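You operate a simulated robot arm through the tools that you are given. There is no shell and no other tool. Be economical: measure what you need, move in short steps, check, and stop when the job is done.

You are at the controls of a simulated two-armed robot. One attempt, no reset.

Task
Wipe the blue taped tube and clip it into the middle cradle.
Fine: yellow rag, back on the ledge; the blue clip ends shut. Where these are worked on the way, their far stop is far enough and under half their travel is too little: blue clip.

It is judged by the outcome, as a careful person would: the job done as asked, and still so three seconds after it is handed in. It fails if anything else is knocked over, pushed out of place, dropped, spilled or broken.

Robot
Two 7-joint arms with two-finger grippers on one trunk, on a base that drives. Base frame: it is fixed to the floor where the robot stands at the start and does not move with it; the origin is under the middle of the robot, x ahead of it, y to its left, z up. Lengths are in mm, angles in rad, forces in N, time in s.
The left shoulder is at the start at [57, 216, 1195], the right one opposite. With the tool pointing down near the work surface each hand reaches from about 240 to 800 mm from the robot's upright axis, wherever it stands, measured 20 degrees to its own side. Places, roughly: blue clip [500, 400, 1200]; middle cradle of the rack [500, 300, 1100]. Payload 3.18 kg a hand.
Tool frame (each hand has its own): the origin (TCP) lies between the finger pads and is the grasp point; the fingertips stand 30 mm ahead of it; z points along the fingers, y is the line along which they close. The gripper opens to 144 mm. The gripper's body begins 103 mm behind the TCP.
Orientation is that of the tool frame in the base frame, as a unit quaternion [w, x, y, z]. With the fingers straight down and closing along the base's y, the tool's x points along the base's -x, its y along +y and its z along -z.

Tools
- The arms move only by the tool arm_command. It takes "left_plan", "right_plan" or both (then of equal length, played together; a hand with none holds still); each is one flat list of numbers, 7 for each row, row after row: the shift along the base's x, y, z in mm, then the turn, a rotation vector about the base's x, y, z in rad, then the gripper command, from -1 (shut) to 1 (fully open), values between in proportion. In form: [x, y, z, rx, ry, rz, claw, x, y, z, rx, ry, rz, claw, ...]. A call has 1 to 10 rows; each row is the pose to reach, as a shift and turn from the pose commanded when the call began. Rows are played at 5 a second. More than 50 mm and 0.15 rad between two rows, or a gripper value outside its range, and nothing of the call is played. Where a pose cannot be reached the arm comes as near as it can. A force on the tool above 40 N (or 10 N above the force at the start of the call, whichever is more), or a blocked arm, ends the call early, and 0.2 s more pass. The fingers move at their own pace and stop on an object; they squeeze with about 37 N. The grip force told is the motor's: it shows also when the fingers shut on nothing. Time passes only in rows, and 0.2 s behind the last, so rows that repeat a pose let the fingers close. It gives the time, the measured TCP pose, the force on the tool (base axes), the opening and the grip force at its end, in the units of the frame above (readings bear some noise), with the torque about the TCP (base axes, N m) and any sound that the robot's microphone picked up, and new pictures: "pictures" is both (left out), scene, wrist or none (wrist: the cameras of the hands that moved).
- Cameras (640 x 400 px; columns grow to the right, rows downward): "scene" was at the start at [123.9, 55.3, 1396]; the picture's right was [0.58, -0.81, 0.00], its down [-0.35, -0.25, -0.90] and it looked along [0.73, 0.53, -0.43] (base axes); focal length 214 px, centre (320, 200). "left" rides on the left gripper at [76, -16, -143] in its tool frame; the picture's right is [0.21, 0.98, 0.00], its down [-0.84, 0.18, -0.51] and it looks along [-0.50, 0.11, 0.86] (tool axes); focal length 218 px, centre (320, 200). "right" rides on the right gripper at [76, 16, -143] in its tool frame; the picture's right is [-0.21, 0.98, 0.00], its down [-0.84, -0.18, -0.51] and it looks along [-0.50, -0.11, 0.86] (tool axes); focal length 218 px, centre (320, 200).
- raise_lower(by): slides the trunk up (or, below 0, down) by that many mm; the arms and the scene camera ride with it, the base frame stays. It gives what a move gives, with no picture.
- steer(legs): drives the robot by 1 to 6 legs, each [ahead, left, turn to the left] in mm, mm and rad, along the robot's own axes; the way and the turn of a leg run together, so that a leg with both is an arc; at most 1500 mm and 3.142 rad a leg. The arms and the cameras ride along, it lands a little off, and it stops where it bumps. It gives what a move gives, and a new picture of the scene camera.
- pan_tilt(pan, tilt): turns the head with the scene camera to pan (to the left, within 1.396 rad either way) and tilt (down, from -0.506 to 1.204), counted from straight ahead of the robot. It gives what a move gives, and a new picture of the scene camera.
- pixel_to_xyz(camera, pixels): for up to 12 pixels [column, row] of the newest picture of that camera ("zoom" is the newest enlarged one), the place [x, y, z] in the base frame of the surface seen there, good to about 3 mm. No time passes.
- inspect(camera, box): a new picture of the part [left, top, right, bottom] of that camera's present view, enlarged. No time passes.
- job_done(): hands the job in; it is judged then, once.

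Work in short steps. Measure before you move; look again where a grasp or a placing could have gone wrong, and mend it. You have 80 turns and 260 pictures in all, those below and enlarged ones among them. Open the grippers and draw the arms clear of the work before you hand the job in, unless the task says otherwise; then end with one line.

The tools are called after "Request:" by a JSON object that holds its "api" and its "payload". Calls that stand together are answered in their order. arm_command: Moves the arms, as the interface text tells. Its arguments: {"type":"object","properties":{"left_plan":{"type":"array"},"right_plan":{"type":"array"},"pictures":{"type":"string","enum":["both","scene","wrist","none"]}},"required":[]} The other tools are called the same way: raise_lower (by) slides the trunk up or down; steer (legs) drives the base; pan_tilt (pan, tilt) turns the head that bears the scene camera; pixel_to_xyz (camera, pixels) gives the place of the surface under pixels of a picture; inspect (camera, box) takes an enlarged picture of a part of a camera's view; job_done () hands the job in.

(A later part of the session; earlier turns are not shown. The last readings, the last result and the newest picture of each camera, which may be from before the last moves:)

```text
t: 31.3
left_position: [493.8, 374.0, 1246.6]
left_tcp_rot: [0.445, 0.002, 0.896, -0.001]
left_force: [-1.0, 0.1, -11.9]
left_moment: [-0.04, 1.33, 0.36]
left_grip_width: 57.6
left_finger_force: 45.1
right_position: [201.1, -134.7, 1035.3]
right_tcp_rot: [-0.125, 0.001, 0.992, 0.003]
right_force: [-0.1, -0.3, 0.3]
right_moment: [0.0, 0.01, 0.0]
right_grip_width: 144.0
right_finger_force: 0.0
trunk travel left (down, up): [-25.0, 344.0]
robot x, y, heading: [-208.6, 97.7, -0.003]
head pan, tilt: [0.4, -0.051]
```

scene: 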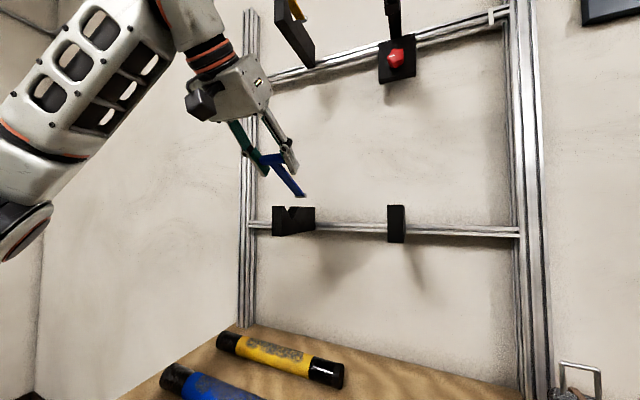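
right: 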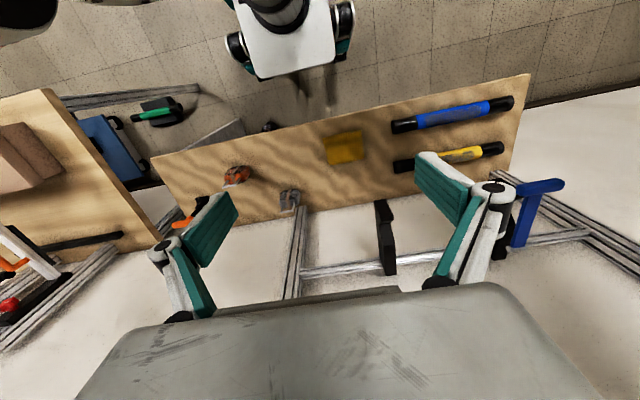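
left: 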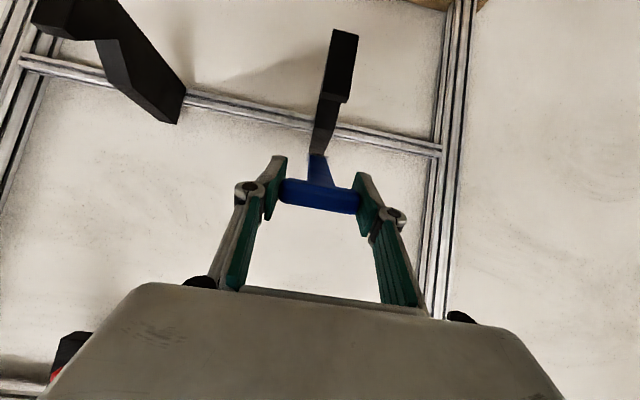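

The clip is rising (≈30°, resistance ~12 N). I continue along the arc to ~80°.

Request:
{"api": "arm_command", "payload": {"left_plan": [6, 0, 9, 0, 0, 0, -1, 12, 0, 17, 0, 0, 0, -1, 19, 0, 24, 0, 0, 0, -1, 26, 0, 31, 0, 0, 0, -1, 34, 0, 37, 0, 0, 0, -1, 43, 0, 43, 0, 0, 0, -1, 52, 0, 48, 0, 0, 0, -1, 62, 0, 52, 0, 0, 0, -1, 72, 0, 55, 0, 0, 0, -1, 82, 0, 57, 0, 0, 0, -1]}}

```text
t: 32.8
left_position: [523.8, 374.7, 1283.7]
left_tcp_rot: [0.445, 0.013, 0.895, -0.004]
left_force: [3.9, -11.8, 2.1]
left_moment: [-0.72, -0.55, -0.32]
left_grip_width: 58.2
left_finger_force: 45.0
left hand out of reach, approached as far as the arm can: row 4, 5, 6, 7
right_position: [199.8, -138.4, 1034.8]
right_tcp_rot: [-0.124, 0.004, 0.992, 0.004]
right_force: [-0.6, -0.9, -0.5]
right_moment: [0.07, 0.0, 0.02]
right_grip_width: 144.0
right_finger_force: 0.2
trunk travel left (down, up): [-25.0, 344.0]
robot x, y, heading: [-205.0, 100.7, -0.003]
head pan, tilt: [0.4, -0.051]
stopped in row 7 (left hand): the force on the tool passed its limit at 42 N (the readings are from after the stop); the commanded pose is now the measured one
```

scene: 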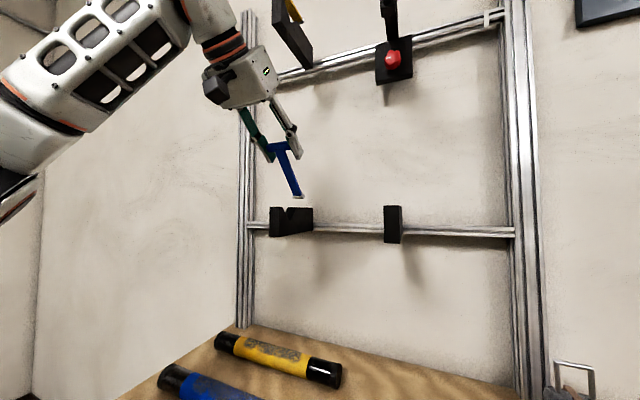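
left: 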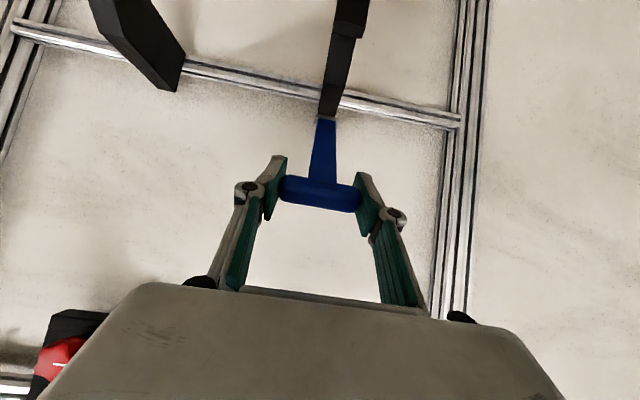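

At ~54° the arm runs out of reach with this tilt. I let the hand pivot ~0.3 rad more downward about the bar, then go on along the arc.

Request:
{"api": "arm_command", "payload": {"left_plan": [0, 0, 0, 0, 0.08, 0, -1, 0, 0, 0, 0, 0.16, 0, -1, 2, 0, 1, 0, 0.24, 0, -1, 4, 0, 2, 0, 0.32, 0, -1, 8, 0, 5, 0, 0.36, 0, -1, 12, 0, 8, 0, 0.38, 0, -1, 18, 0, 12, 0, 0.38, 0, -1], "pictures": "scene"}}

```text
t: 33.2
left_position: [521.5, 375.5, 1282.6]
left_tcp_rot: [0.426, 0.025, 0.904, -0.003]
left_force: [4.2, -12.9, 3.6]
left_moment: [-0.89, -0.68, 0.15]
left_grip_width: 58.2
left_finger_force: 45.5
left hand out of reach, approached as far as the arm can: row 1
right_position: [199.0, -139.7, 1035.2]
right_tcp_rot: [-0.124, 0.004, 0.992, 0.004]
right_force: [-0.4, 0.5, 0.4]
right_moment: [-0.04, -0.01, 0.02]
right_grip_width: 144.1
right_finger_force: 0.1
trunk travel left (down, up): [-25.0, 344.0]
robot x, y, heading: [-205.7, 95.8, -0.0]
head pan, tilt: [0.4, -0.051]
stopped in row 1 (left hand): the force on the tool passed its limit at 51 N (the readings are from after the stop); the commanded pose is now the measured one
```

scene: 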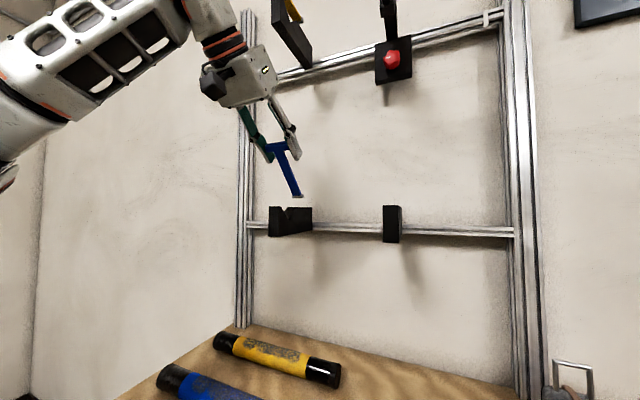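

The arm is over-extended here, so the base should be nearer. I release the bar in place and see whether the clip stays up.

Request:
{"api": "arm_command", "payload": {"left_plan": [0, 0, 0, 0, 0, 0, 0.1, 0, 0, 0, 0, 0, 0, 0.1, 0, 0, 0, 0, 0, 0, 0.1]}}

```text
t: 34.0
left_position: [522.2, 380.1, 1281.7]
left_tcp_rot: [0.425, 0.021, 0.905, -0.001]
left_force: [0.2, -0.1, -0.8]
left_moment: [0.0, -0.05, 0.03]
left_grip_width: 78.7
left_finger_force: 0.1
right_position: [199.4, -137.9, 1035.4]
right_tcp_rot: [-0.125, 0.003, 0.992, 0.002]
right_force: [0.2, 0.8, -0.9]
right_moment: [0.01, -0.01, 0.01]
right_grip_width: 143.9
right_finger_force: 0.1
trunk travel left (down, up): [-25.0, 344.0]
robot x, y, heading: [-208.7, 97.7, -0.008]
head pan, tilt: [0.4, -0.051]
```

scene: 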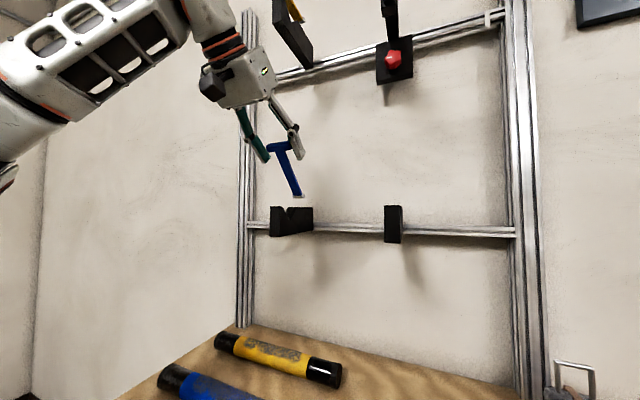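
left: 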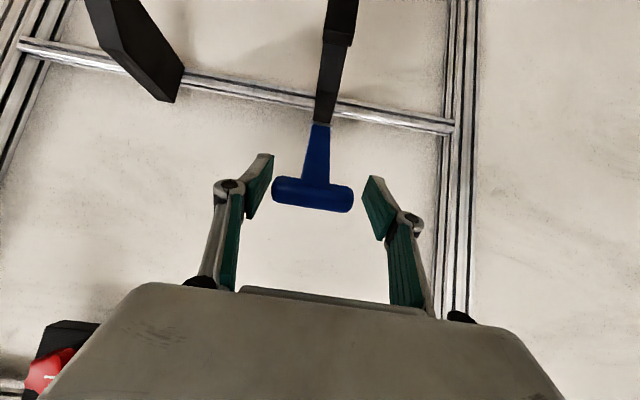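

The clip holds by friction where it was left. I draw the hand back 70 mm and drive the base 100 mm forward for reach.

Request:
{"api": "arm_command", "payload": {"left_plan": [-35, 0, 10, 0, 0, 0, 0.3, -70, 0, 20, 0, 0, 0, 0.3, -100, 0, 25, 0, 0, 0, 0.3], "pictures": "none"}}

Request:
{"api": "steer", "payload": {"legs": [[100, 0, 0]]}}

```text
t: 34.8
left_position: [420.7, 380.0, 1308.1]
left_tcp_rot: [0.425, 0.021, 0.905, -0.002]
left_force: [-0.2, -0.2, -0.9]
left_moment: [0.01, -0.01, 0.0]
left_grip_width: 93.7
left_finger_force: 0.1
right_position: [197.9, -138.9, 1035.4]
right_tcp_rot: [-0.125, 0.004, 0.992, 0.003]
right_force: [0.2, 0.2, 0.5]
right_moment: [0.01, -0.02, -0.02]
right_grip_width: 144.1
right_finger_force: 0.1
trunk travel left (down, up): [-25.0, 344.0]
robot x, y, heading: [-206.9, 92.5, -0.003]
head pan, tilt: [0.4, -0.051]
```

```text
t: 35.9
left_position: [520.4, 378.1, 1307.7]
left_tcp_rot: [0.425, 0.023, 0.905, -0.003]
left_force: [0.9, -0.9, 0.6]
left_moment: [0.0, 0.03, -0.01]
left_grip_width: 93.6
left_finger_force: 0.1
right_position: [296.1, -139.4, 1034.6]
right_tcp_rot: [-0.124, 0.004, 0.992, 0.004]
right_force: [-0.4, 0.0, -0.8]
right_moment: [0.01, 0.05, 0.0]
right_grip_width: 144.0
right_finger_force: 0.0
trunk travel left (down, up): [-25.0, 344.0]
robot x, y, heading: [-110.9, 97.5, -0.008]
head pan, tilt: [0.4, -0.051]
```

scene: 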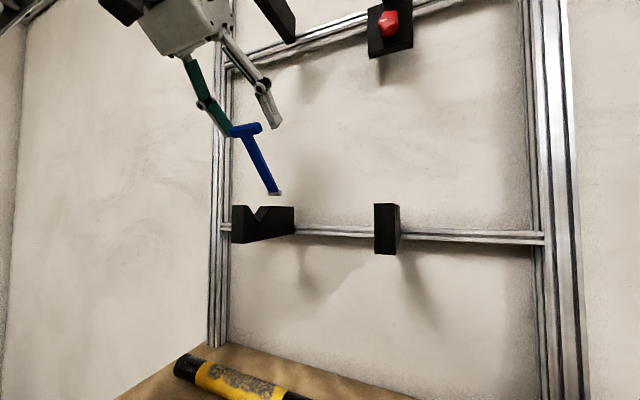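

The bar is ≈25 mm below the TCP now. I descend onto it, grip, and carry the arc on to 85°.

Request:
{"api": "arm_command", "payload": {"left_plan": [3, -4, -25, 0, 0, 0.04, 0.3, 3, -4, -25, 0, 0, 0.04, -1, 3, -4, -25, 0, 0, 0.04, -1, 8, -4, -21, 0, 0, 0.04, -1, 14, -4, -18, 0, 0, 0.04, -1, 23, -4, -13, 0, 0, 0.04, -1, 33, -4, -8, 0, 0, 0.04, -1, 43, -4, -5, 0, 0, 0.04, -1, 53, -4, -3, 0, 0, 0.04, -1, 64, -4, -1, 0, 0, 0.04, -1]}}

```text
t: 38.1
left_position: [575.6, 373.5, 1308.3]
left_tcp_rot: [0.426, 0.011, 0.905, 0.006]
left_force: [-10.3, -33.3, 0.6]
left_moment: [-0.56, 1.12, 0.19]
left_grip_width: 57.8
left_finger_force: 45.4
left hand out of reach, approached as far as the arm can: row 9, 10
right_position: [293.8, -144.4, 1035.0]
right_tcp_rot: [-0.123, 0.006, 0.992, 0.006]
right_force: [0.3, 0.1, 0.1]
right_moment: [0.0, -0.02, 0.0]
right_grip_width: 143.9
right_finger_force: 0.0
trunk travel left (down, up): [-25.0, 344.0]
robot x, y, heading: [-107.5, 96.6, -0.007]
head pan, tilt: [0.4, -0.051]
```

scene: 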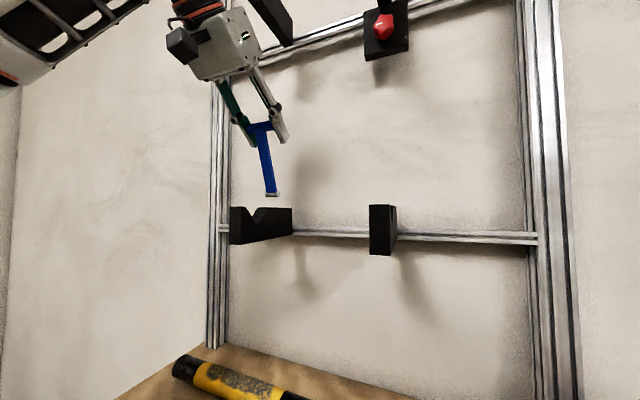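
left: 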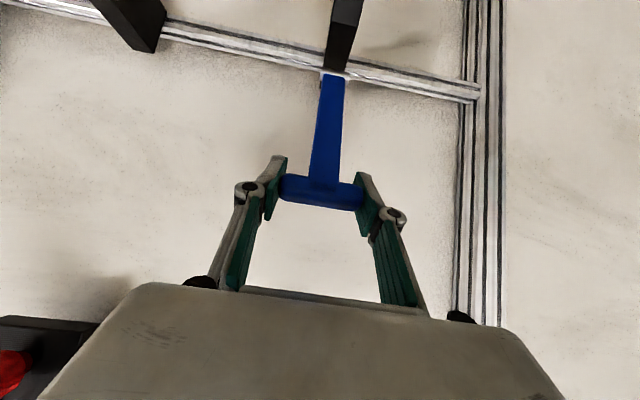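

The clip stands at ≈80° and the arm is out of reach again. I release, withdraw 130 mm, close the fingers and drive 80 mm nearer to push the clip on to its stop.

Request:
{"api": "arm_command", "payload": {"left_plan": [0, 0, 0, 0, 0, 0, 0.2, 0, 0, 0, 0, 0, 0, 0.2, -45, 0, 0, 0, 0, 0, 0.2, -90, 0, 0, 0, 0, 0, -1, -130, 0, 0, 0, 0, 0, -1, -130, 0, 0, 0, 0, 0, -1], "pictures": "none"}}

Request:
{"api": "steer", "payload": {"legs": [[80, 0, 0]]}}

```text
t: 39.2
left_position: [492.8, 374.6, 1292.3]
left_tcp_rot: [0.411, 0.012, 0.911, 0.009]
left_force: [18.2, -11.2, -21.0]
left_moment: [0.14, 0.42, -0.28]
left_grip_width: 59.2
left_finger_force: 45.0
right_position: [298.2, -144.3, 1032.1]
right_tcp_rot: [-0.127, 0.007, 0.992, 0.005]
right_force: [0.4, -0.3, 0.5]
right_moment: [0.1, -0.04, -0.03]
right_grip_width: 143.9
right_finger_force: 0.0
trunk travel left (down, up): [-25.0, 344.0]
robot x, y, heading: [-110.9, 96.4, -0.012]
head pan, tilt: [0.4, -0.051]
stopped in row 5 (left hand): the force on the tool passed its limit at 84 N (the readings are from after the stop); the commanded pose is now the measured one
```

```text
t: 40.3
left_position: [564.3, 375.0, 1302.6]
left_tcp_rot: [0.422, 0.011, 0.907, 0.008]
left_force: [2.7, -8.7, 24.4]
left_moment: [-0.01, -1.23, 0.15]
left_grip_width: 58.1
left_finger_force: 45.2
right_position: [374.2, -145.1, 1034.4]
right_tcp_rot: [-0.124, 0.008, 0.992, 0.004]
right_force: [0.1, 0.8, 0.0]
right_moment: [0.01, 0.02, 0.03]
right_grip_width: 144.0
right_finger_force: 0.0
trunk travel left (down, up): [-25.0, 344.0]
robot x, y, heading: [-32.4, 92.1, -0.012]
head pan, tilt: [0.4, -0.051]
```

scene: 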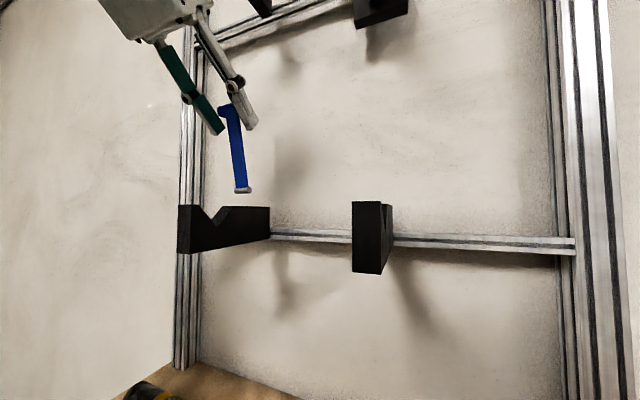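

My fingers re-closed on the bar too early and pulled the clip part way; the drive then carried it back up (now ≈75°, still gripped, nothing else touched). I continue the arc now with the base nearer, until the stop.

Request:
{"api": "arm_command", "payload": {"left_plan": [10, 0, 2, 0, 0, 0, -1, 20, 0, 3.5, 0, 0, 0, -1, 31, 0, 4, 0, 0, 0, -1, 41, 0, 3.5, 0, 0, 0, -1, 52, 0, 2, 0, 0, 0, -1, 62, 0, 0, 0, 0, 0, -1, 72, 0, -3.5, 0, 0, 0, -1]}}

```text
t: 41.4
left_position: [608.0, 374.6, 1301.3]
left_tcp_rot: [0.419, 0.013, 0.908, 0.003]
left_force: [-14.4, 1.1, -2.8]
left_moment: [-0.11, -0.49, 0.01]
left_grip_width: 57.8
left_finger_force: 45.2
right_position: [374.4, -142.5, 1036.3]
right_tcp_rot: [-0.123, 0.008, 0.992, 0.003]
right_force: [-1.0, -0.5, -0.1]
right_moment: [0.02, -0.03, 0.0]
right_grip_width: 143.9
right_finger_force: 0.1
trunk travel left (down, up): [-25.0, 344.0]
robot x, y, heading: [-30.7, 93.8, -0.011]
head pan, tilt: [0.4, -0.051]
stopped in row 5 (left hand): the force on the tool passed its limit at 41 N (the readings are from after the stop); the commanded pose is now the measured one
```

scene: 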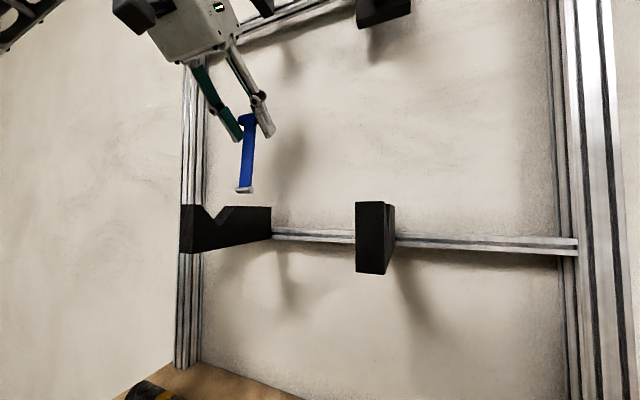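
left: 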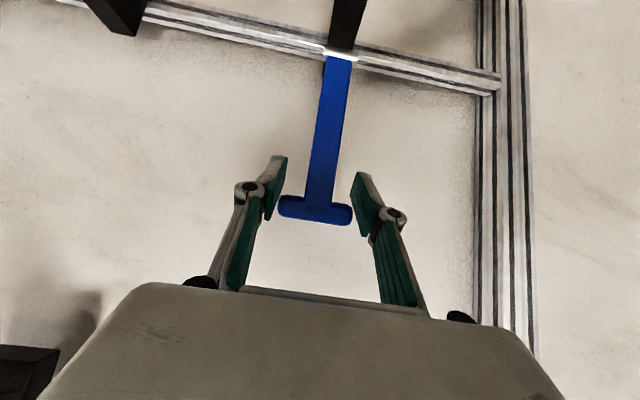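

The force stop at ≈96° indicates the far stop. I release, wait, and withdraw fully with the fingers open.

Request:
{"api": "arm_command", "payload": {"left_plan": [0, 0, 0, 0, 0, 0, 0.4, 0, 0, 0, 0, 0, 0, 0.4, -30, 0, 0, 0, 0, 0, 0.4, -70, 0, 0, 0, 0, 0, 0.4, -110, 0, 0, 0, 0, 0, 0.4, -150, 0, 10, 0, 0, 0, 0.4, -190, 0, 20, 0, 0, 0, 0.4]}}

Request:
{"api": "inspect", "payload": {"camera": "scene", "box": [150, 60, 310, 260]}}

Request:
{"api": "pixel_to_xyz", "payload": {"camera": "zoom", "pixels": [[350, 380], [390, 240], [380, 220], [420, 220], [380, 500]]}}

```text
t: 43.0
left_position: [419.6, 376.6, 1319.9]
left_tcp_rot: [0.417, 0.012, 0.909, 0.005]
left_force: [-0.3, 0.5, 0.1]
left_moment: [-0.01, 0.01, 0.02]
left_grip_width: 100.8
left_finger_force: 0.1
right_position: [372.2, -143.2, 1035.2]
right_tcp_rot: [-0.124, 0.008, 0.992, 0.004]
right_force: [-1.5, 0.5, -0.2]
right_moment: [0.01, -0.06, -0.01]
right_grip_width: 144.1
right_finger_force: 0.0
trunk travel left (down, up): [-25.0, 344.0]
robot x, y, heading: [-26.8, 94.4, -0.017]
head pan, tilt: [0.4, -0.051]
```

scene: 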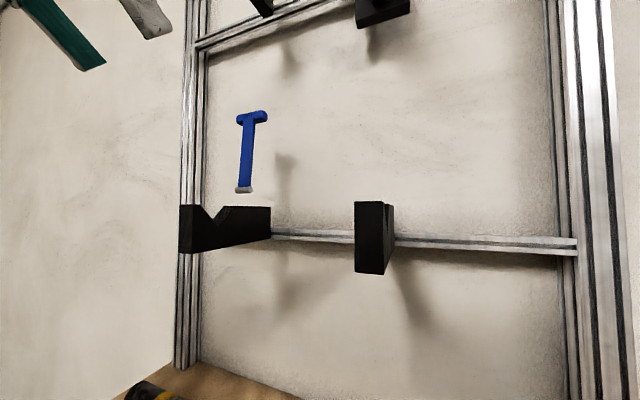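
left: 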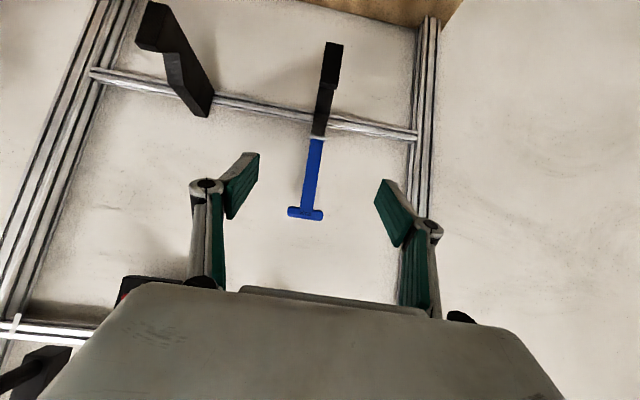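

```text
2.00 times, centred on (230, 160) of scene
```

zoom: 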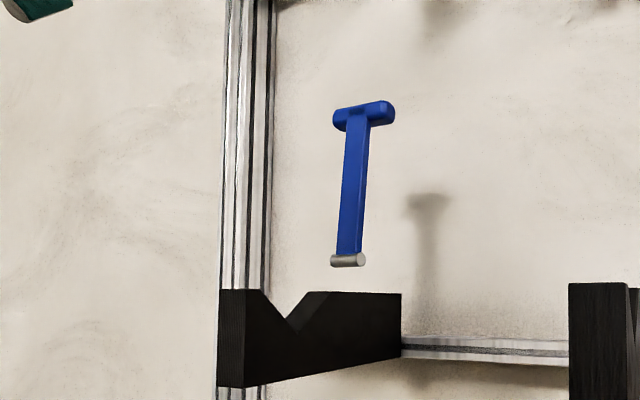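

```text
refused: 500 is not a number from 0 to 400
```

The clip stands open (≈97°) and stays. Now the wiping: I bring both hands to straight down, left descending in front of the rack, and look at the ledge.

Request:
{"api": "arm_command", "payload": {"left_plan": [-20, 0, -35, 0, 0.12, 0, 0.4, -40, 10, -70, 0, 0.24, 0, 0.4, -60, 20, -110, 0, 0.36, 0, 0.4, -70, 30, -150, 0, 0.48, 0, 0.4, -70, 40, -190, 0, 0.6, 0, 0.4, -70, 50, -230, 0, 0.72, 0, 0.4, -70, 60, -270, 0, 0.86, 0, 0.4, -70, 70, -310, 0, 0.86, 0, 0.4], "right_plan": [0, 0, 0, 0, -0.06, 0, 0.6, 0, 0, 0, 0, -0.12, 0, 0.6, 0, 20, -10, 0, -0.18, 0, 0.6, 0, 40, -20, 0, -0.248, 0, 0.6, 10, 80, -20, 0, -0.248, 0, 0.6, 20, 120, -20, 0, -0.248, 0, 0.6, 30, 160, -20, 0, -0.248, 0, 0.6, 40, 190, -20, 0, -0.248, 0, 0.6], "pictures": "none"}}

Request:
{"api": "pan_tilt", "payload": {"pan": 0.3, "tilt": 0.65}}

```text
t: 44.4
left_position: [352.0, 420.6, 1095.7]
left_tcp_rot: [0.08, 0.011, 0.997, 0.0]
left_force: [-0.4, -0.5, -0.9]
left_moment: [0.04, -0.02, 0.02]
left_grip_width: 100.9
left_finger_force: 0.2
right_position: [391.3, -32.4, 1015.8]
right_tcp_rot: [-0.003, -0.005, 1.0, 0.007]
right_force: [8.8, -27.4, -3.7]
right_moment: [4.18, 0.88, 2.22]
right_grip_width: 115.3
right_finger_force: 0.1
trunk travel left (down, up): [-25.0, 344.0]
robot x, y, heading: [-23.4, 96.2, -0.009]
head pan, tilt: [0.4, -0.051]
stopped in row 7 (right hand): the force on the tool passed its limit at 142 N (the readings are from after the stop); the commanded pose is now the measured one
```

```text
t: 45.5
left_position: [351.8, 421.9, 1094.6]
left_tcp_rot: [0.08, 0.012, 0.997, -0.001]
left_force: [0.7, -0.5, -0.2]
left_moment: [0.02, 0.0, 0.02]
left_grip_width: 100.9
left_finger_force: 0.1
right_position: [394.0, -33.1, 1014.9]
right_tcp_rot: [-0.005, -0.004, 1.0, 0.009]
right_force: [86.1, -102.2, -44.1]
right_moment: [14.89, 9.87, 6.53]
right_grip_width: 115.0
right_finger_force: 0.0
trunk travel left (down, up): [-25.0, 344.0]
robot x, y, heading: [-31.1, 94.0, -0.014]
head pan, tilt: [0.3, 0.649]
```

scene: 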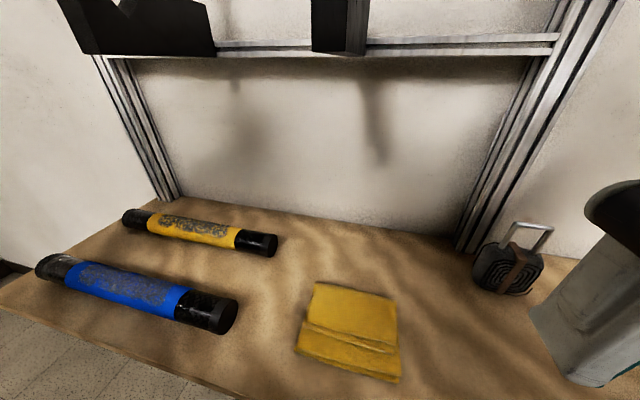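

The right arm is pressing on something (≈100 N). I look to the right before moving anything.

Request:
{"api": "pan_tilt", "payload": {"pan": -0.5, "tilt": 0.5}}

Request:
{"api": "inspect", "payload": {"camera": "right", "box": [0, 0, 640, 400]}}

```text
t: 46.6
left_position: [352.5, 422.3, 1095.2]
left_tcp_rot: [0.081, 0.013, 0.997, 0.0]
left_force: [0.4, -0.1, -0.5]
left_moment: [0.02, 0.03, 0.0]
left_grip_width: 101.0
left_finger_force: 0.1
right_position: [393.1, -34.7, 1018.8]
right_tcp_rot: [-0.002, -0.002, 1.0, 0.012]
right_force: [52.3, -131.7, 5.6]
right_moment: [17.55, 5.47, 5.01]
right_grip_width: 115.0
right_finger_force: 0.1
trunk travel left (down, up): [-25.0, 344.0]
robot x, y, heading: [-27.1, 93.6, -0.012]
head pan, tilt: [-0.499, 0.499]
```

scene: 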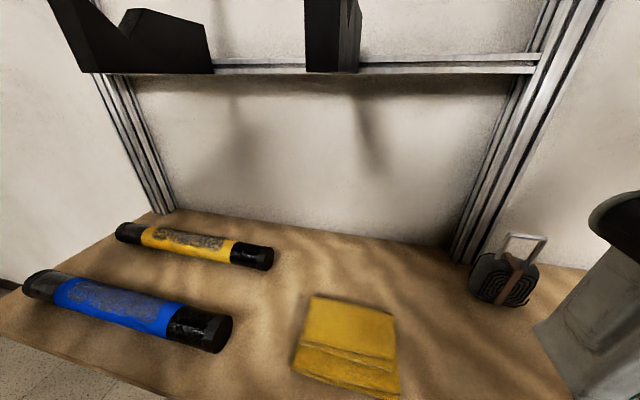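

```text
1.00 times, centred on (320, 200) of right (not enlarged: the box is as wide or as high as the picture)
```

zoom: 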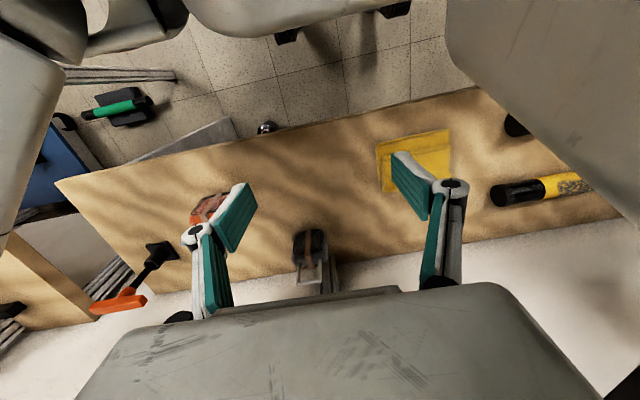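

The head did not turn: the right arm is pressing on the robot's own head/torso (large grey shape in the wrist view). I back the right hand away along the direction it came.

Request:
{"api": "arm_command", "payload": {"right_plan": [0, -20, 0, 0, 0, 0, 0.6, 0, -40, 0, 0, 0, 0, 0.6, 0, -70, 0, 0, 0, 0, 0.6, 0, -100, 0, 0, 0, 0, 0.6], "pictures": "scene"}}

```text
t: 47.6
left_position: [352.1, 421.6, 1095.3]
left_tcp_rot: [0.081, 0.012, 0.997, 0.0]
left_force: [-1.0, -0.8, -0.1]
left_moment: [0.04, 0.0, 0.02]
left_grip_width: 100.5
left_finger_force: 0.1
right_position: [390.9, -133.3, 1014.4]
right_tcp_rot: [-0.002, -0.004, 1.0, 0.007]
right_force: [-0.3, -0.4, 0.2]
right_moment: [0.04, -0.03, 0.01]
right_grip_width: 115.2
right_finger_force: 0.0
trunk travel left (down, up): [-25.0, 344.0]
robot x, y, heading: [-26.2, 92.2, -0.02]
head pan, tilt: [-0.499, 0.499]
```

scene: 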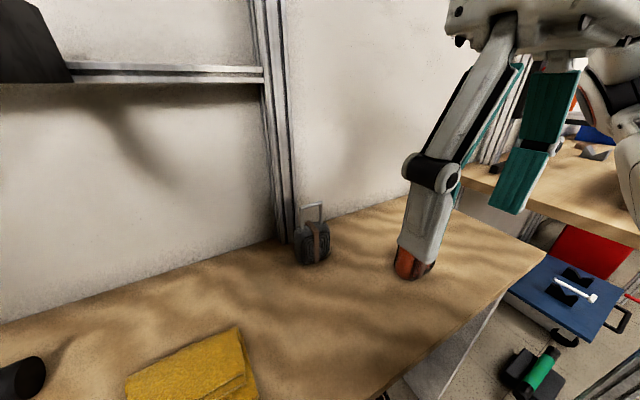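

It is free again and the view shows nothing disturbed. For wiping I re-place the base: back 120 mm, left 250 mm, and trunk up so both arms work ahead of their own shoulders.

Request:
{"api": "steer", "payload": {"legs": [[-120, 0, 0.015], [0, 250, 0]]}}

Request:
{"api": "raise_lower", "payload": {"by": 200}}

Request:
{"api": "pan_tilt", "payload": {"pan": -0.1, "tilt": 0.65}}

```text
t: 51.3
left_position: [223.3, 673.7, 1095.2]
left_tcp_rot: [0.08, 0.006, 0.997, 0.0]
left_force: [0.1, 0.3, 0.5]
left_moment: [-0.01, 0.01, -0.03]
left_grip_width: 100.8
left_finger_force: 0.1
right_position: [270.8, 122.4, 1015.4]
right_tcp_rot: [-0.002, -0.012, 1.0, 0.006]
right_force: [-0.6, 1.0, 0.5]
right_moment: [0.01, 0.02, 0.02]
right_grip_width: 115.1
right_finger_force: 0.1
trunk travel left (down, up): [-25.0, 344.0]
robot x, y, heading: [-150.4, 341.7, 0.003]
head pan, tilt: [-0.499, 0.499]
```

scene: 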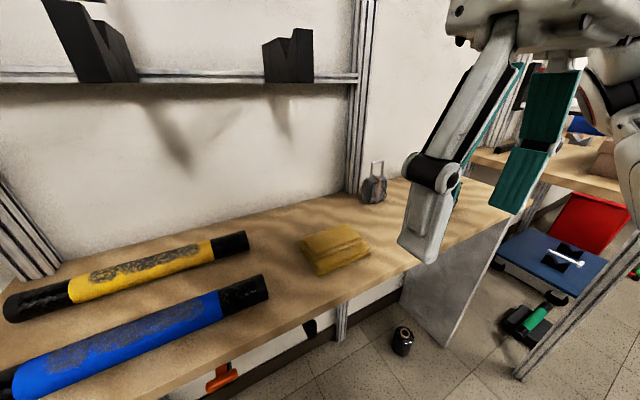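

```text
t: 53.4
left_position: [225.0, 674.6, 1295.1]
left_tcp_rot: [0.081, 0.006, 0.997, 0.001]
left_force: [-0.9, -0.4, 0.1]
left_moment: [0.01, 0.0, 0.02]
left_grip_width: 100.6
left_finger_force: 0.0
right_position: [271.4, 120.1, 1214.5]
right_tcp_rot: [-0.003, -0.011, 1.0, 0.007]
right_force: [0.7, 0.1, -0.7]
right_moment: [0.03, 0.02, -0.01]
right_grip_width: 115.3
right_finger_force: 0.0
trunk travel left (down, up): [-225.0, 144.0]
robot x, y, heading: [-156.8, 342.6, 0.002]
head pan, tilt: [-0.499, 0.499]
```

```text
t: 54.3
left_position: [223.3, 674.6, 1295.2]
left_tcp_rot: [0.08, 0.006, 0.997, 0.001]
left_force: [-1.0, -0.6, -0.3]
left_moment: [0.01, 0.01, -0.02]
left_grip_width: 100.9
left_finger_force: 0.1
right_position: [270.5, 121.6, 1215.0]
right_tcp_rot: [-0.001, -0.011, 1.0, 0.007]
right_force: [0.4, -0.3, 0.8]
right_moment: [-0.01, -0.03, 0.01]
right_grip_width: 115.2
right_finger_force: 0.1
trunk travel left (down, up): [-225.0, 144.0]
robot x, y, heading: [-155.2, 343.6, 0.003]
head pan, tilt: [-0.099, 0.649]
```

scene: 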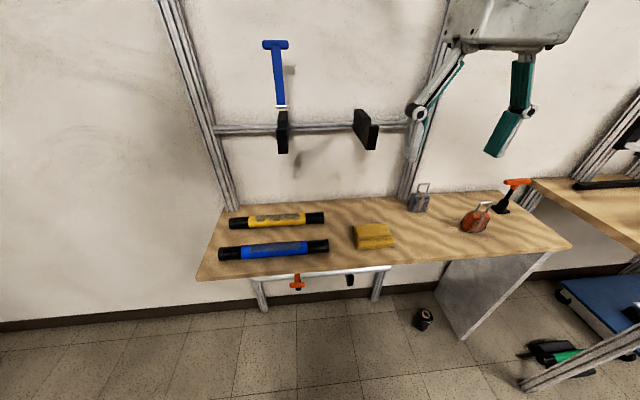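

The ledge and open clip look intact. I bring the left hand above the tube's left end and the right hand over the rag, both still high at z≈950.

Request:
{"api": "arm_command", "payload": {"left_plan": [20, -13, -40, 0, 0.05, 0, 0.2, 40, -27, -80, 0, 0.1, 0, 0.2, 60, -40, -120, 0, 0.16, 0, 0.2, 80, -54, -160, 0, 0.16, 0, 0.2, 100, -67, -200, 0, 0.16, 0, 0.2, 120, -80, -240, 0, 0.16, 0, 0.2, 145, -94, -275, 0, 0.16, 0, 0.2, 170, -107, -310, 0, 0.16, 0, 0.2, 190, -120, -340, 0, 0.16, 0, 0.2, 208, -134, -345, 0, 0.16, 0, 0.2], "right_plan": [10, -4, -30, 0, 0, 0.15, 0.6, 25, -8, -60, 0, 0, 0.3, 0.6, 45, -12, -90, 0, 0, 0.45, 0.6, 65, -16, -120, 0, 0, 0.6, 0.6, 85, -20, -150, 0, 0, 0.75, 0.6, 105, -24, -180, 0, 0, 0.9, 0.6, 130, -28, -205, 0, 0, 1.05, 0.6, 155, -32, -230, 0, 0, 1.2, 0.6, 180, -36, -255, 0, 0, 1.35, 0.6, 200, -40, -265, 0, 0, 1.5, 0.6]}}

```text
t: 56.5
left_position: [468.1, 706.5, 1028.8]
left_tcp_rot: [-0.024, 0.023, 0.999, -0.016]
left_force: [2.2, 2.0, -2.2]
left_moment: [-0.29, 0.38, -0.01]
left_grip_width: 86.1
left_finger_force: 0.0
left hand out of reach, approached as far as the arm can: row 1, 2, 3, 4, 5, 6, 7, 8, 9, 10
right_position: [271.8, 178.5, 789.5]
right_tcp_rot: [0.025, -0.674, 0.738, -0.028]
right_force: [2.4, 1.1, -1.3]
right_moment: [-0.15, 0.24, 0.0]
right_grip_width: 115.3
right_finger_force: 0.0
right hand out of reach, approached as far as the arm can: row 2, 3, 4, 5, 6, 7, 8, 9, 10
trunk travel left (down, up): [-225.0, 144.0]
robot x, y, heading: [-153.1, 346.4, 0.0]
head pan, tilt: [-0.099, 0.649]
```

scene: 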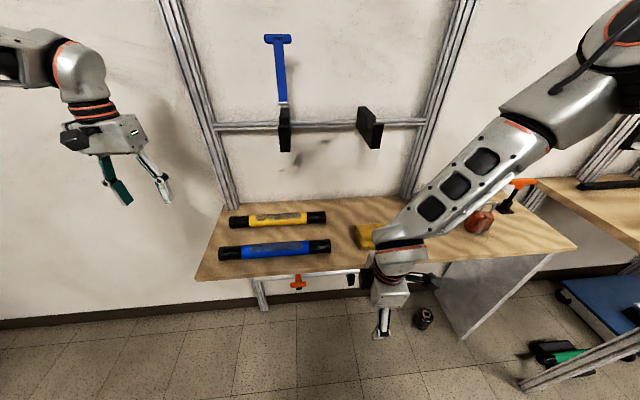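
right: 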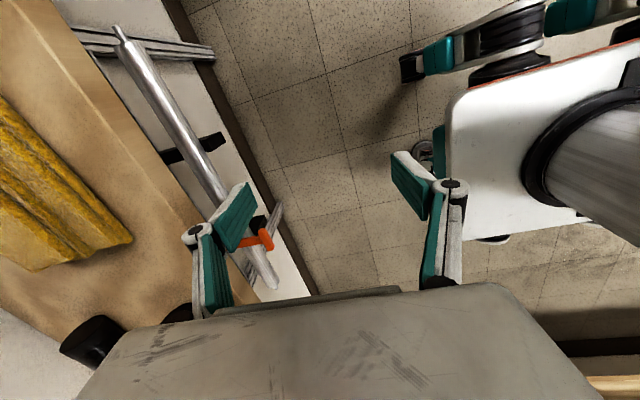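
left: 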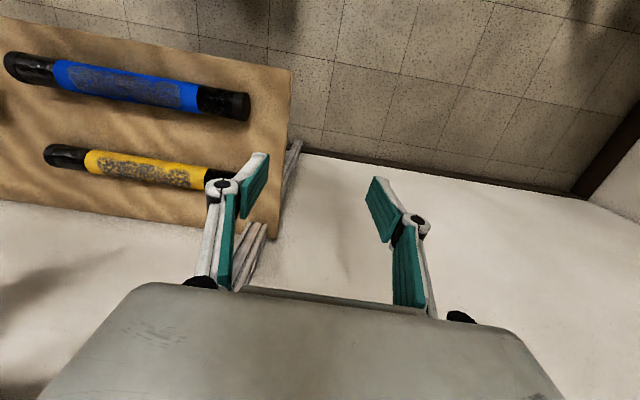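

The arms changed elbow posture; the right hand ended low in front of the ledge (x 272, z 790), clear of it, and is in a good elbow-up posture. I lift the right hand straight up first, and bring the left one gently toward the tube end.

Request:
{"api": "arm_command", "payload": {"left_plan": [0, -30, 0, 0, 0, 0, 0.2, -10, -60, 0, 0, 0, 0, 0.2, -20, -90, 0, 0, 0, 0, 0.2, -30, -120, -10, 0, 0, 0, 0.2], "right_plan": [0, -10, 40, 0, 0, 0, 0.6, 0, -20, 80, 0, 0, 0, 0.6, 0, -40, 120, 0, 0, 0, 0.6, 0, -60, 160, 0, 0, 0, 0.6], "pictures": "scene"}}

```text
t: 57.5
left_position: [463.5, 685.4, 1061.2]
left_tcp_rot: [-0.017, 0.025, 0.999, -0.015]
left_force: [-0.4, 0.7, 0.5]
left_moment: [-0.04, -0.1, 0.02]
left_grip_width: 86.6
left_finger_force: 0.2
left hand out of reach, approached as far as the arm can: row 1, 2, 3, 4
right_position: [209.9, 156.2, 879.3]
right_tcp_rot: [0.04, -0.666, 0.744, -0.04]
right_force: [0.1, 0.6, 0.4]
right_moment: [-0.05, -0.05, 0.0]
right_grip_width: 115.0
right_finger_force: 0.2
right hand out of reach, approached as far as the arm can: row 1, 2, 3, 4
trunk travel left (down, up): [-225.0, 144.0]
robot x, y, heading: [-152.8, 342.2, 0.003]
head pan, tilt: [-0.099, 0.649]
```

scene: 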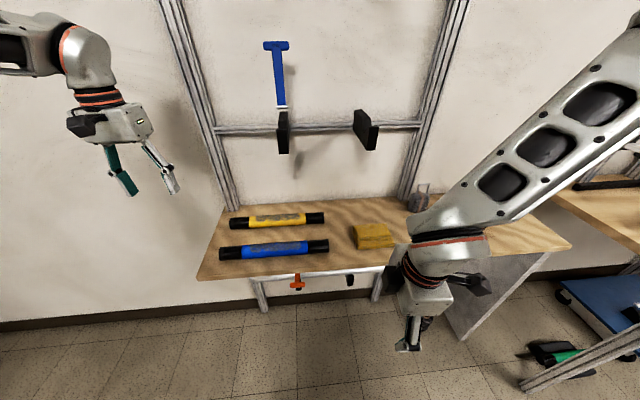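

The right hand's yaw may be hitting a wrist limit. I test by turning it back 0.75 rad in place while asking for the lift; the left hand tries a pure forward/inward test after.

Request:
{"api": "arm_command", "payload": {"right_plan": [0, 0, 0, 0, 0, -0.15, 0.6, 0, 0, 0, 0, 0, -0.3, 0.6, 0, 0, 0, 0, 0, -0.45, 0.6, 0, 0, 10, 0, 0, -0.6, 0.6, 0, 0, 30, 0, 0, -0.75, 0.6, 0, 0, 60, 0, 0, -0.9, 0.6, 0, 0, 90, 0, 0, -1.05, 0.6, 0, 0, 120, 0, 0, -1.2, 0.6, 0, 0, 120, 0, 0, -1.35, 0.6, 0, 0, 120, 0, 0, -1.48, 0.6], "left_plan": [0, 0, 20, 0, 0, 0, 0.2, 0, 0, 40, 0, 0, 0, 0.2, -20, 0, 60, 0, 0, 0, 0.2, -40, 0, 80, 0, 0, 0, 0.2, -60, -20, 80, 0, 0, 0, 0.2, -80, -40, 80, 0, 0, 0, 0.2, -100, -60, 80, 0, 0, 0, 0.2, -100, -80, 80, 0, 0, 0, 0.2, -100, -100, 80, 0, 0, 0, 0.2, -100, -120, 80, 0, 0, 0, 0.2], "pictures": "scene"}}

```text
t: 59.7
left_position: [389.4, 665.9, 1151.5]
left_tcp_rot: [-0.018, 0.027, 0.999, -0.016]
left_force: [-0.6, 0.1, 0.6]
left_moment: [0.01, -0.01, 0.03]
left_grip_width: 86.5
left_finger_force: 0.0
left hand out of reach, approached as far as the arm can: row 6, 7, 8, 9, 10
right_position: [217.9, 157.3, 999.9]
right_tcp_rot: [0.004, 0.0, 0.999, -0.045]
right_force: [0.1, 0.1, 0.0]
right_moment: [-0.03, 0.02, -0.01]
right_grip_width: 115.4
right_finger_force: 0.0
trunk travel left (down, up): [-225.0, 144.0]
robot x, y, heading: [-153.8, 342.8, 0.006]
head pan, tilt: [-0.099, 0.649]
```

scene: 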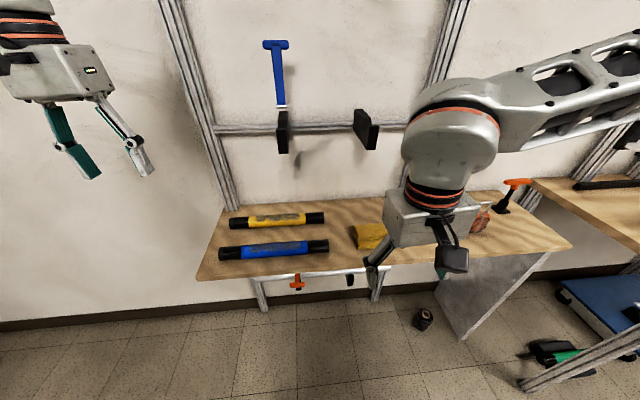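

The right arm is freed: +90° yaw was the limit. I test the opposite yaw (−90°) on the right, and a small yaw +0.6 on the left, which also seems stuck.

Request:
{"api": "arm_command", "payload": {"right_plan": [0, 0, 0, 0, 0, -0.15, 0.6, 0, 0, 0, 0, 0, -0.3, 0.6, 0, 0, 0, 0, 0, -0.45, 0.6, 0, 0, 0, 0, 0, -0.6, 0.6, 0, 0, 0, 0, 0, -0.75, 0.6, 0, 0, 0, 0, 0, -0.9, 0.6, 0, 0, 0, 0, 0, -1.05, 0.6, 0, 0, 0, 0, 0, -1.2, 0.6, 0, 0, 0, 0, 0, -1.35, 0.6, 0, 0, 0, 0, 0, -1.5, 0.6], "left_plan": [0, -20, 0, 0, 0, 0.15, 0.2, 0, -40, 0, 0, 0, 0.3, 0.2, 0, -60, 0, 0, 0, 0.45, 0.2, 0, -80, 0, 0, 0, 0.6, 0.2, 0, -100, 0, 0, 0, 0.75, 0.2, 0, -120, 0, 0, 0, 0.9, 0.2, 0, -120, 0, 0, 0, 1.05, 0.2, 0, -120, 0, 0, 0, 1.2, 0.2, 0, -120, 0, 0, 0, 1.35, 0.2, 0, -120, 0, 0, 0, 1.5, 0.2], "pictures": "scene"}}

```text
t: 61.9
left_position: [475.2, 878.9, 1236.3]
left_tcp_rot: [-0.006, -0.613, 0.79, -0.027]
left_force: [1.2, 1.3, -0.8]
left_moment: [-0.08, 0.12, -0.02]
left_grip_width: 86.4
left_finger_force: 0.0
left hand out of reach, approached as far as the arm can: row 1, 2, 3, 4, 5, 6, 7, 8, 9, 10
right_position: [217.9, 156.8, 999.0]
right_tcp_rot: [-0.027, 0.681, 0.731, -0.036]
right_force: [0.0, 0.9, 0.0]
right_moment: [-0.07, 0.1, -0.01]
right_grip_width: 115.3
right_finger_force: 0.1
trunk travel left (down, up): [-225.0, 144.0]
robot x, y, heading: [-152.0, 346.1, -0.003]
head pan, tilt: [-0.099, 0.649]
```

scene: 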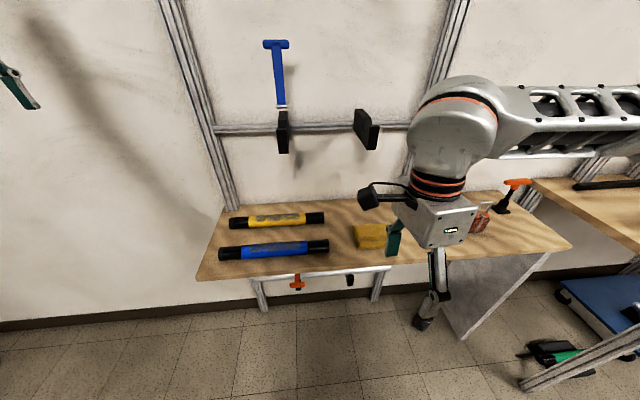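

The right hand is fine at −90°. For the left, + was the wrong way; I turn it back and on toward −, asking for inward motion.

Request:
{"api": "arm_command", "payload": {"left_plan": [0, -20, 0, 0, 0, -0.15, 0.2, 0, -40, 0, 0, 0, -0.3, 0.2, 0, -80, 0, 0, 0, -0.45, 0.2, 0, -120, 0, 0, 0, -0.6, 0.2, 0, -160, 0, 0, 0, -0.75, 0.2, 0, -200, 0, 0, 0, -0.9, 0.2, -10, -240, -20, 0, 0, -1.05, 0.2, -20, -280, -40, 0, 0, -1.2, 0.2, -30, -310, -60, 0, 0, -1.3, 0.2, -40, -330, -80, 0, 0, -1.3, 0.2], "pictures": "scene"}}

```text
t: 64.1
left_position: [432.5, 594.6, 1180.2]
left_tcp_rot: [-0.017, -0.01, 1.0, -0.024]
left_force: [-0.5, 0.2, -0.2]
left_moment: [0.02, 0.0, -0.02]
left_grip_width: 86.3
left_finger_force: 0.1
left hand out of reach, approached as far as the arm can: row 5, 6, 7, 8, 9, 10
right_position: [216.9, 156.8, 998.5]
right_tcp_rot: [-0.027, 0.68, 0.732, -0.036]
right_force: [-0.1, -0.2, -0.1]
right_moment: [0.01, 0.02, -0.01]
right_grip_width: 115.1
right_finger_force: 0.1
trunk travel left (down, up): [-225.0, 144.0]
robot x, y, heading: [-150.5, 339.3, 0.004]
head pan, tilt: [-0.099, 0.649]
```

scene: 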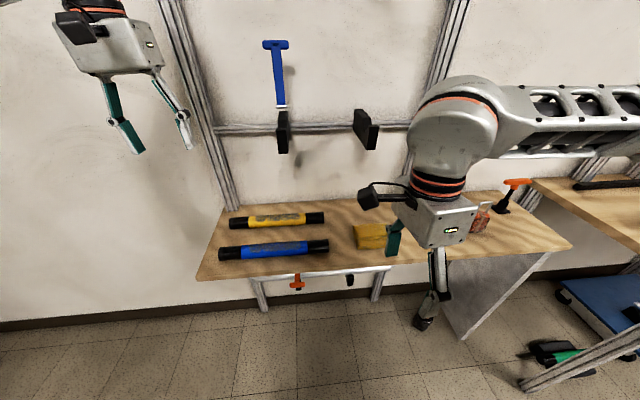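

Better; the left is at (432,595,1180). I continue with more negative yaw and see if it frees up.

Request:
{"api": "arm_command", "payload": {"left_plan": [0, 0, 0, 0, 0, -0.15, 0.2, 0, 0, 0, 0, 0, -0.3, 0.2, 0, 0, 0, 0, 0, -0.45, 0.2, -10, 0, 0, 0, 0, -0.6, 0.2, -20, 0, -20, 0, 0, -0.75, 0.2, -30, 0, -40, 0, 0, -0.9, 0.2, -40, 0, -60, 0, 0, -1.05, 0.2, -40, 0, -80, 0, 0, -1.2, 0.2, -40, 0, -100, 0, 0, -1.35, 0.2, -40, 0, -120, 0, 0, -1.5, 0.2], "pictures": "scene"}}

```text
t: 66.3
left_position: [394.0, 595.5, 1062.2]
left_tcp_rot: [-0.028, 0.675, 0.738, 0.0]
left_force: [-0.2, 0.5, -0.5]
left_moment: [-0.03, 0.02, -0.01]
left_grip_width: 86.3
left_finger_force: 0.1
left hand out of reach, approached as far as the arm can: row 1, 2, 3
right_position: [218.0, 158.1, 998.1]
right_tcp_rot: [-0.028, 0.68, 0.732, -0.036]
right_force: [0.7, 0.2, -0.3]
right_moment: [-0.02, 0.02, -0.02]
right_grip_width: 115.0
right_finger_force: 0.0
trunk travel left (down, up): [-225.0, 144.0]
robot x, y, heading: [-147.6, 345.5, 0.006]
head pan, tilt: [-0.099, 0.649]
```

scene: 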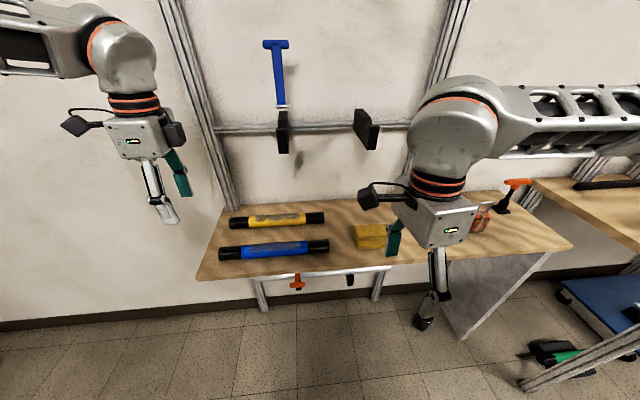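

Both hands now work at −90° yaw. I square them up and move the right hand over the rag ([475,~80]) and the left over the tube's left end.

Request:
{"api": "arm_command", "payload": {"left_plan": [10, -10, 0, -0.02, -0.02, -0.05, 0.2, 20, -20, 0, -0.038, -0.041, -0.1, 0.2, 30, -30, -20, -0.038, -0.041, -0.1, 0.2, 38, -40, -40, -0.038, -0.041, -0.1, 0.2, 38, -50, -60, -0.038, -0.041, -0.1, 0.2, 38, -55, -80, -0.038, -0.041, -0.1, 0.2, 38, -55, -100, -0.038, -0.041, -0.1, 0.2], "right_plan": [35, -20, 0, 0, -0.04, -0.03, 0.6, 70, -40, 0, 0.01, -0.088, -0.07, 0.6, 110, -60, 0, 0.01, -0.088, -0.07, 0.6, 150, -80, 0, 0.01, -0.088, -0.07, 0.6, 190, -82, -20, 0.01, -0.088, -0.07, 0.6, 225, -82, -40, 0.01, -0.088, -0.07, 0.6, 254, -82, -60, 0.01, -0.088, -0.07, 0.6]}}

```text
t: 67.9
left_position: [432.6, 541.8, 964.7]
left_tcp_rot: [0.001, 0.71, 0.705, 0.001]
left_force: [0.8, 0.5, -0.3]
left_moment: [0.0, 0.0, 0.0]
left_grip_width: 86.5
left_finger_force: 0.0
right_position: [472.0, 76.5, 939.0]
right_tcp_rot: [0.0, 0.705, 0.709, -0.001]
right_force: [0.6, 0.8, -0.2]
right_moment: [-0.01, 0.02, 0.01]
right_grip_width: 115.5
right_finger_force: 0.0
trunk travel left (down, up): [-225.0, 144.0]
robot x, y, heading: [-152.5, 342.5, 0.005]
head pan, tilt: [-0.099, 0.649]
```

scene: 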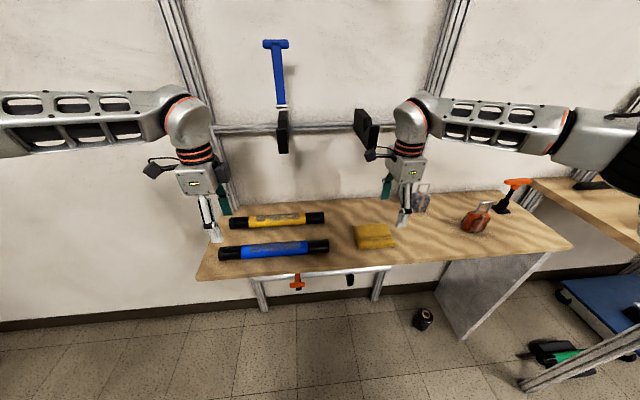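
right: 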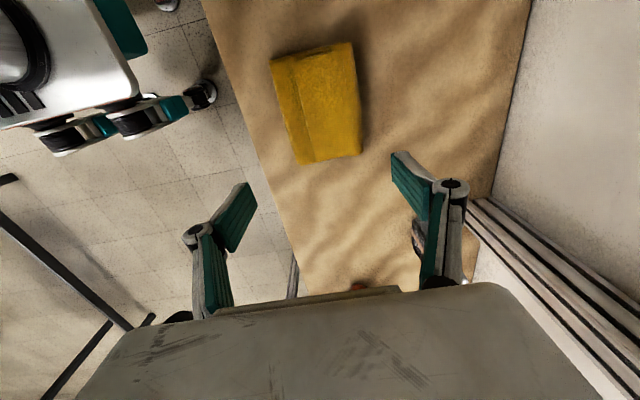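
left: 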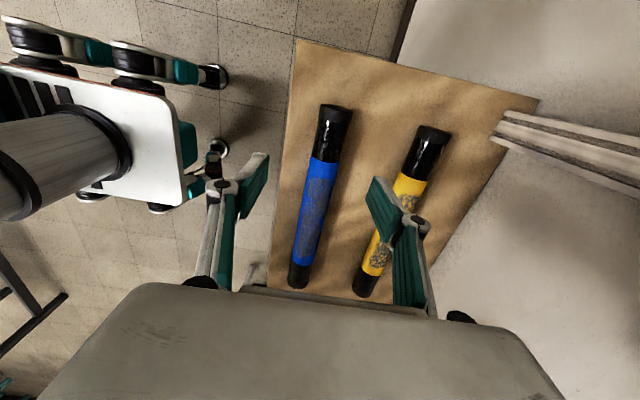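

Both hands are well placed. I measure the rag extents and the tube from the wrist views.

Request:
{"api": "pixel_to_xyz", "payload": {"camera": "right", "pixels": [[275, 65], [350, 48], [303, 160], [355, 152], [320, 100], [340, 130], [300, 120], [330, 180]]}}

Request:
{"api": "pixel_to_xyz", "payload": {"camera": "left", "pixels": [[335, 108], [322, 160], [307, 220], [298, 265], [300, 284], [325, 190], [305, 250], [315, 260], [290, 240]]}}

```text
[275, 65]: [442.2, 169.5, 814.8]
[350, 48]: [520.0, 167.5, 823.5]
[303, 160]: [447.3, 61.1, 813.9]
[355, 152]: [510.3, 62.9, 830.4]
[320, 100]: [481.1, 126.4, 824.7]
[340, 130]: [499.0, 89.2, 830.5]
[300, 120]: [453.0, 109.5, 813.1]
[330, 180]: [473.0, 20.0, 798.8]
```

```text
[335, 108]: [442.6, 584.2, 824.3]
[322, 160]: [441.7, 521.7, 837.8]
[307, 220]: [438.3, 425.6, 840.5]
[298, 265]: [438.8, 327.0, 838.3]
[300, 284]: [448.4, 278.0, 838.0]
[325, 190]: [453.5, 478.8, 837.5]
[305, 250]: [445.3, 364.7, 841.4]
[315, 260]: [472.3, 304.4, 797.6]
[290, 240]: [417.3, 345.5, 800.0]
```

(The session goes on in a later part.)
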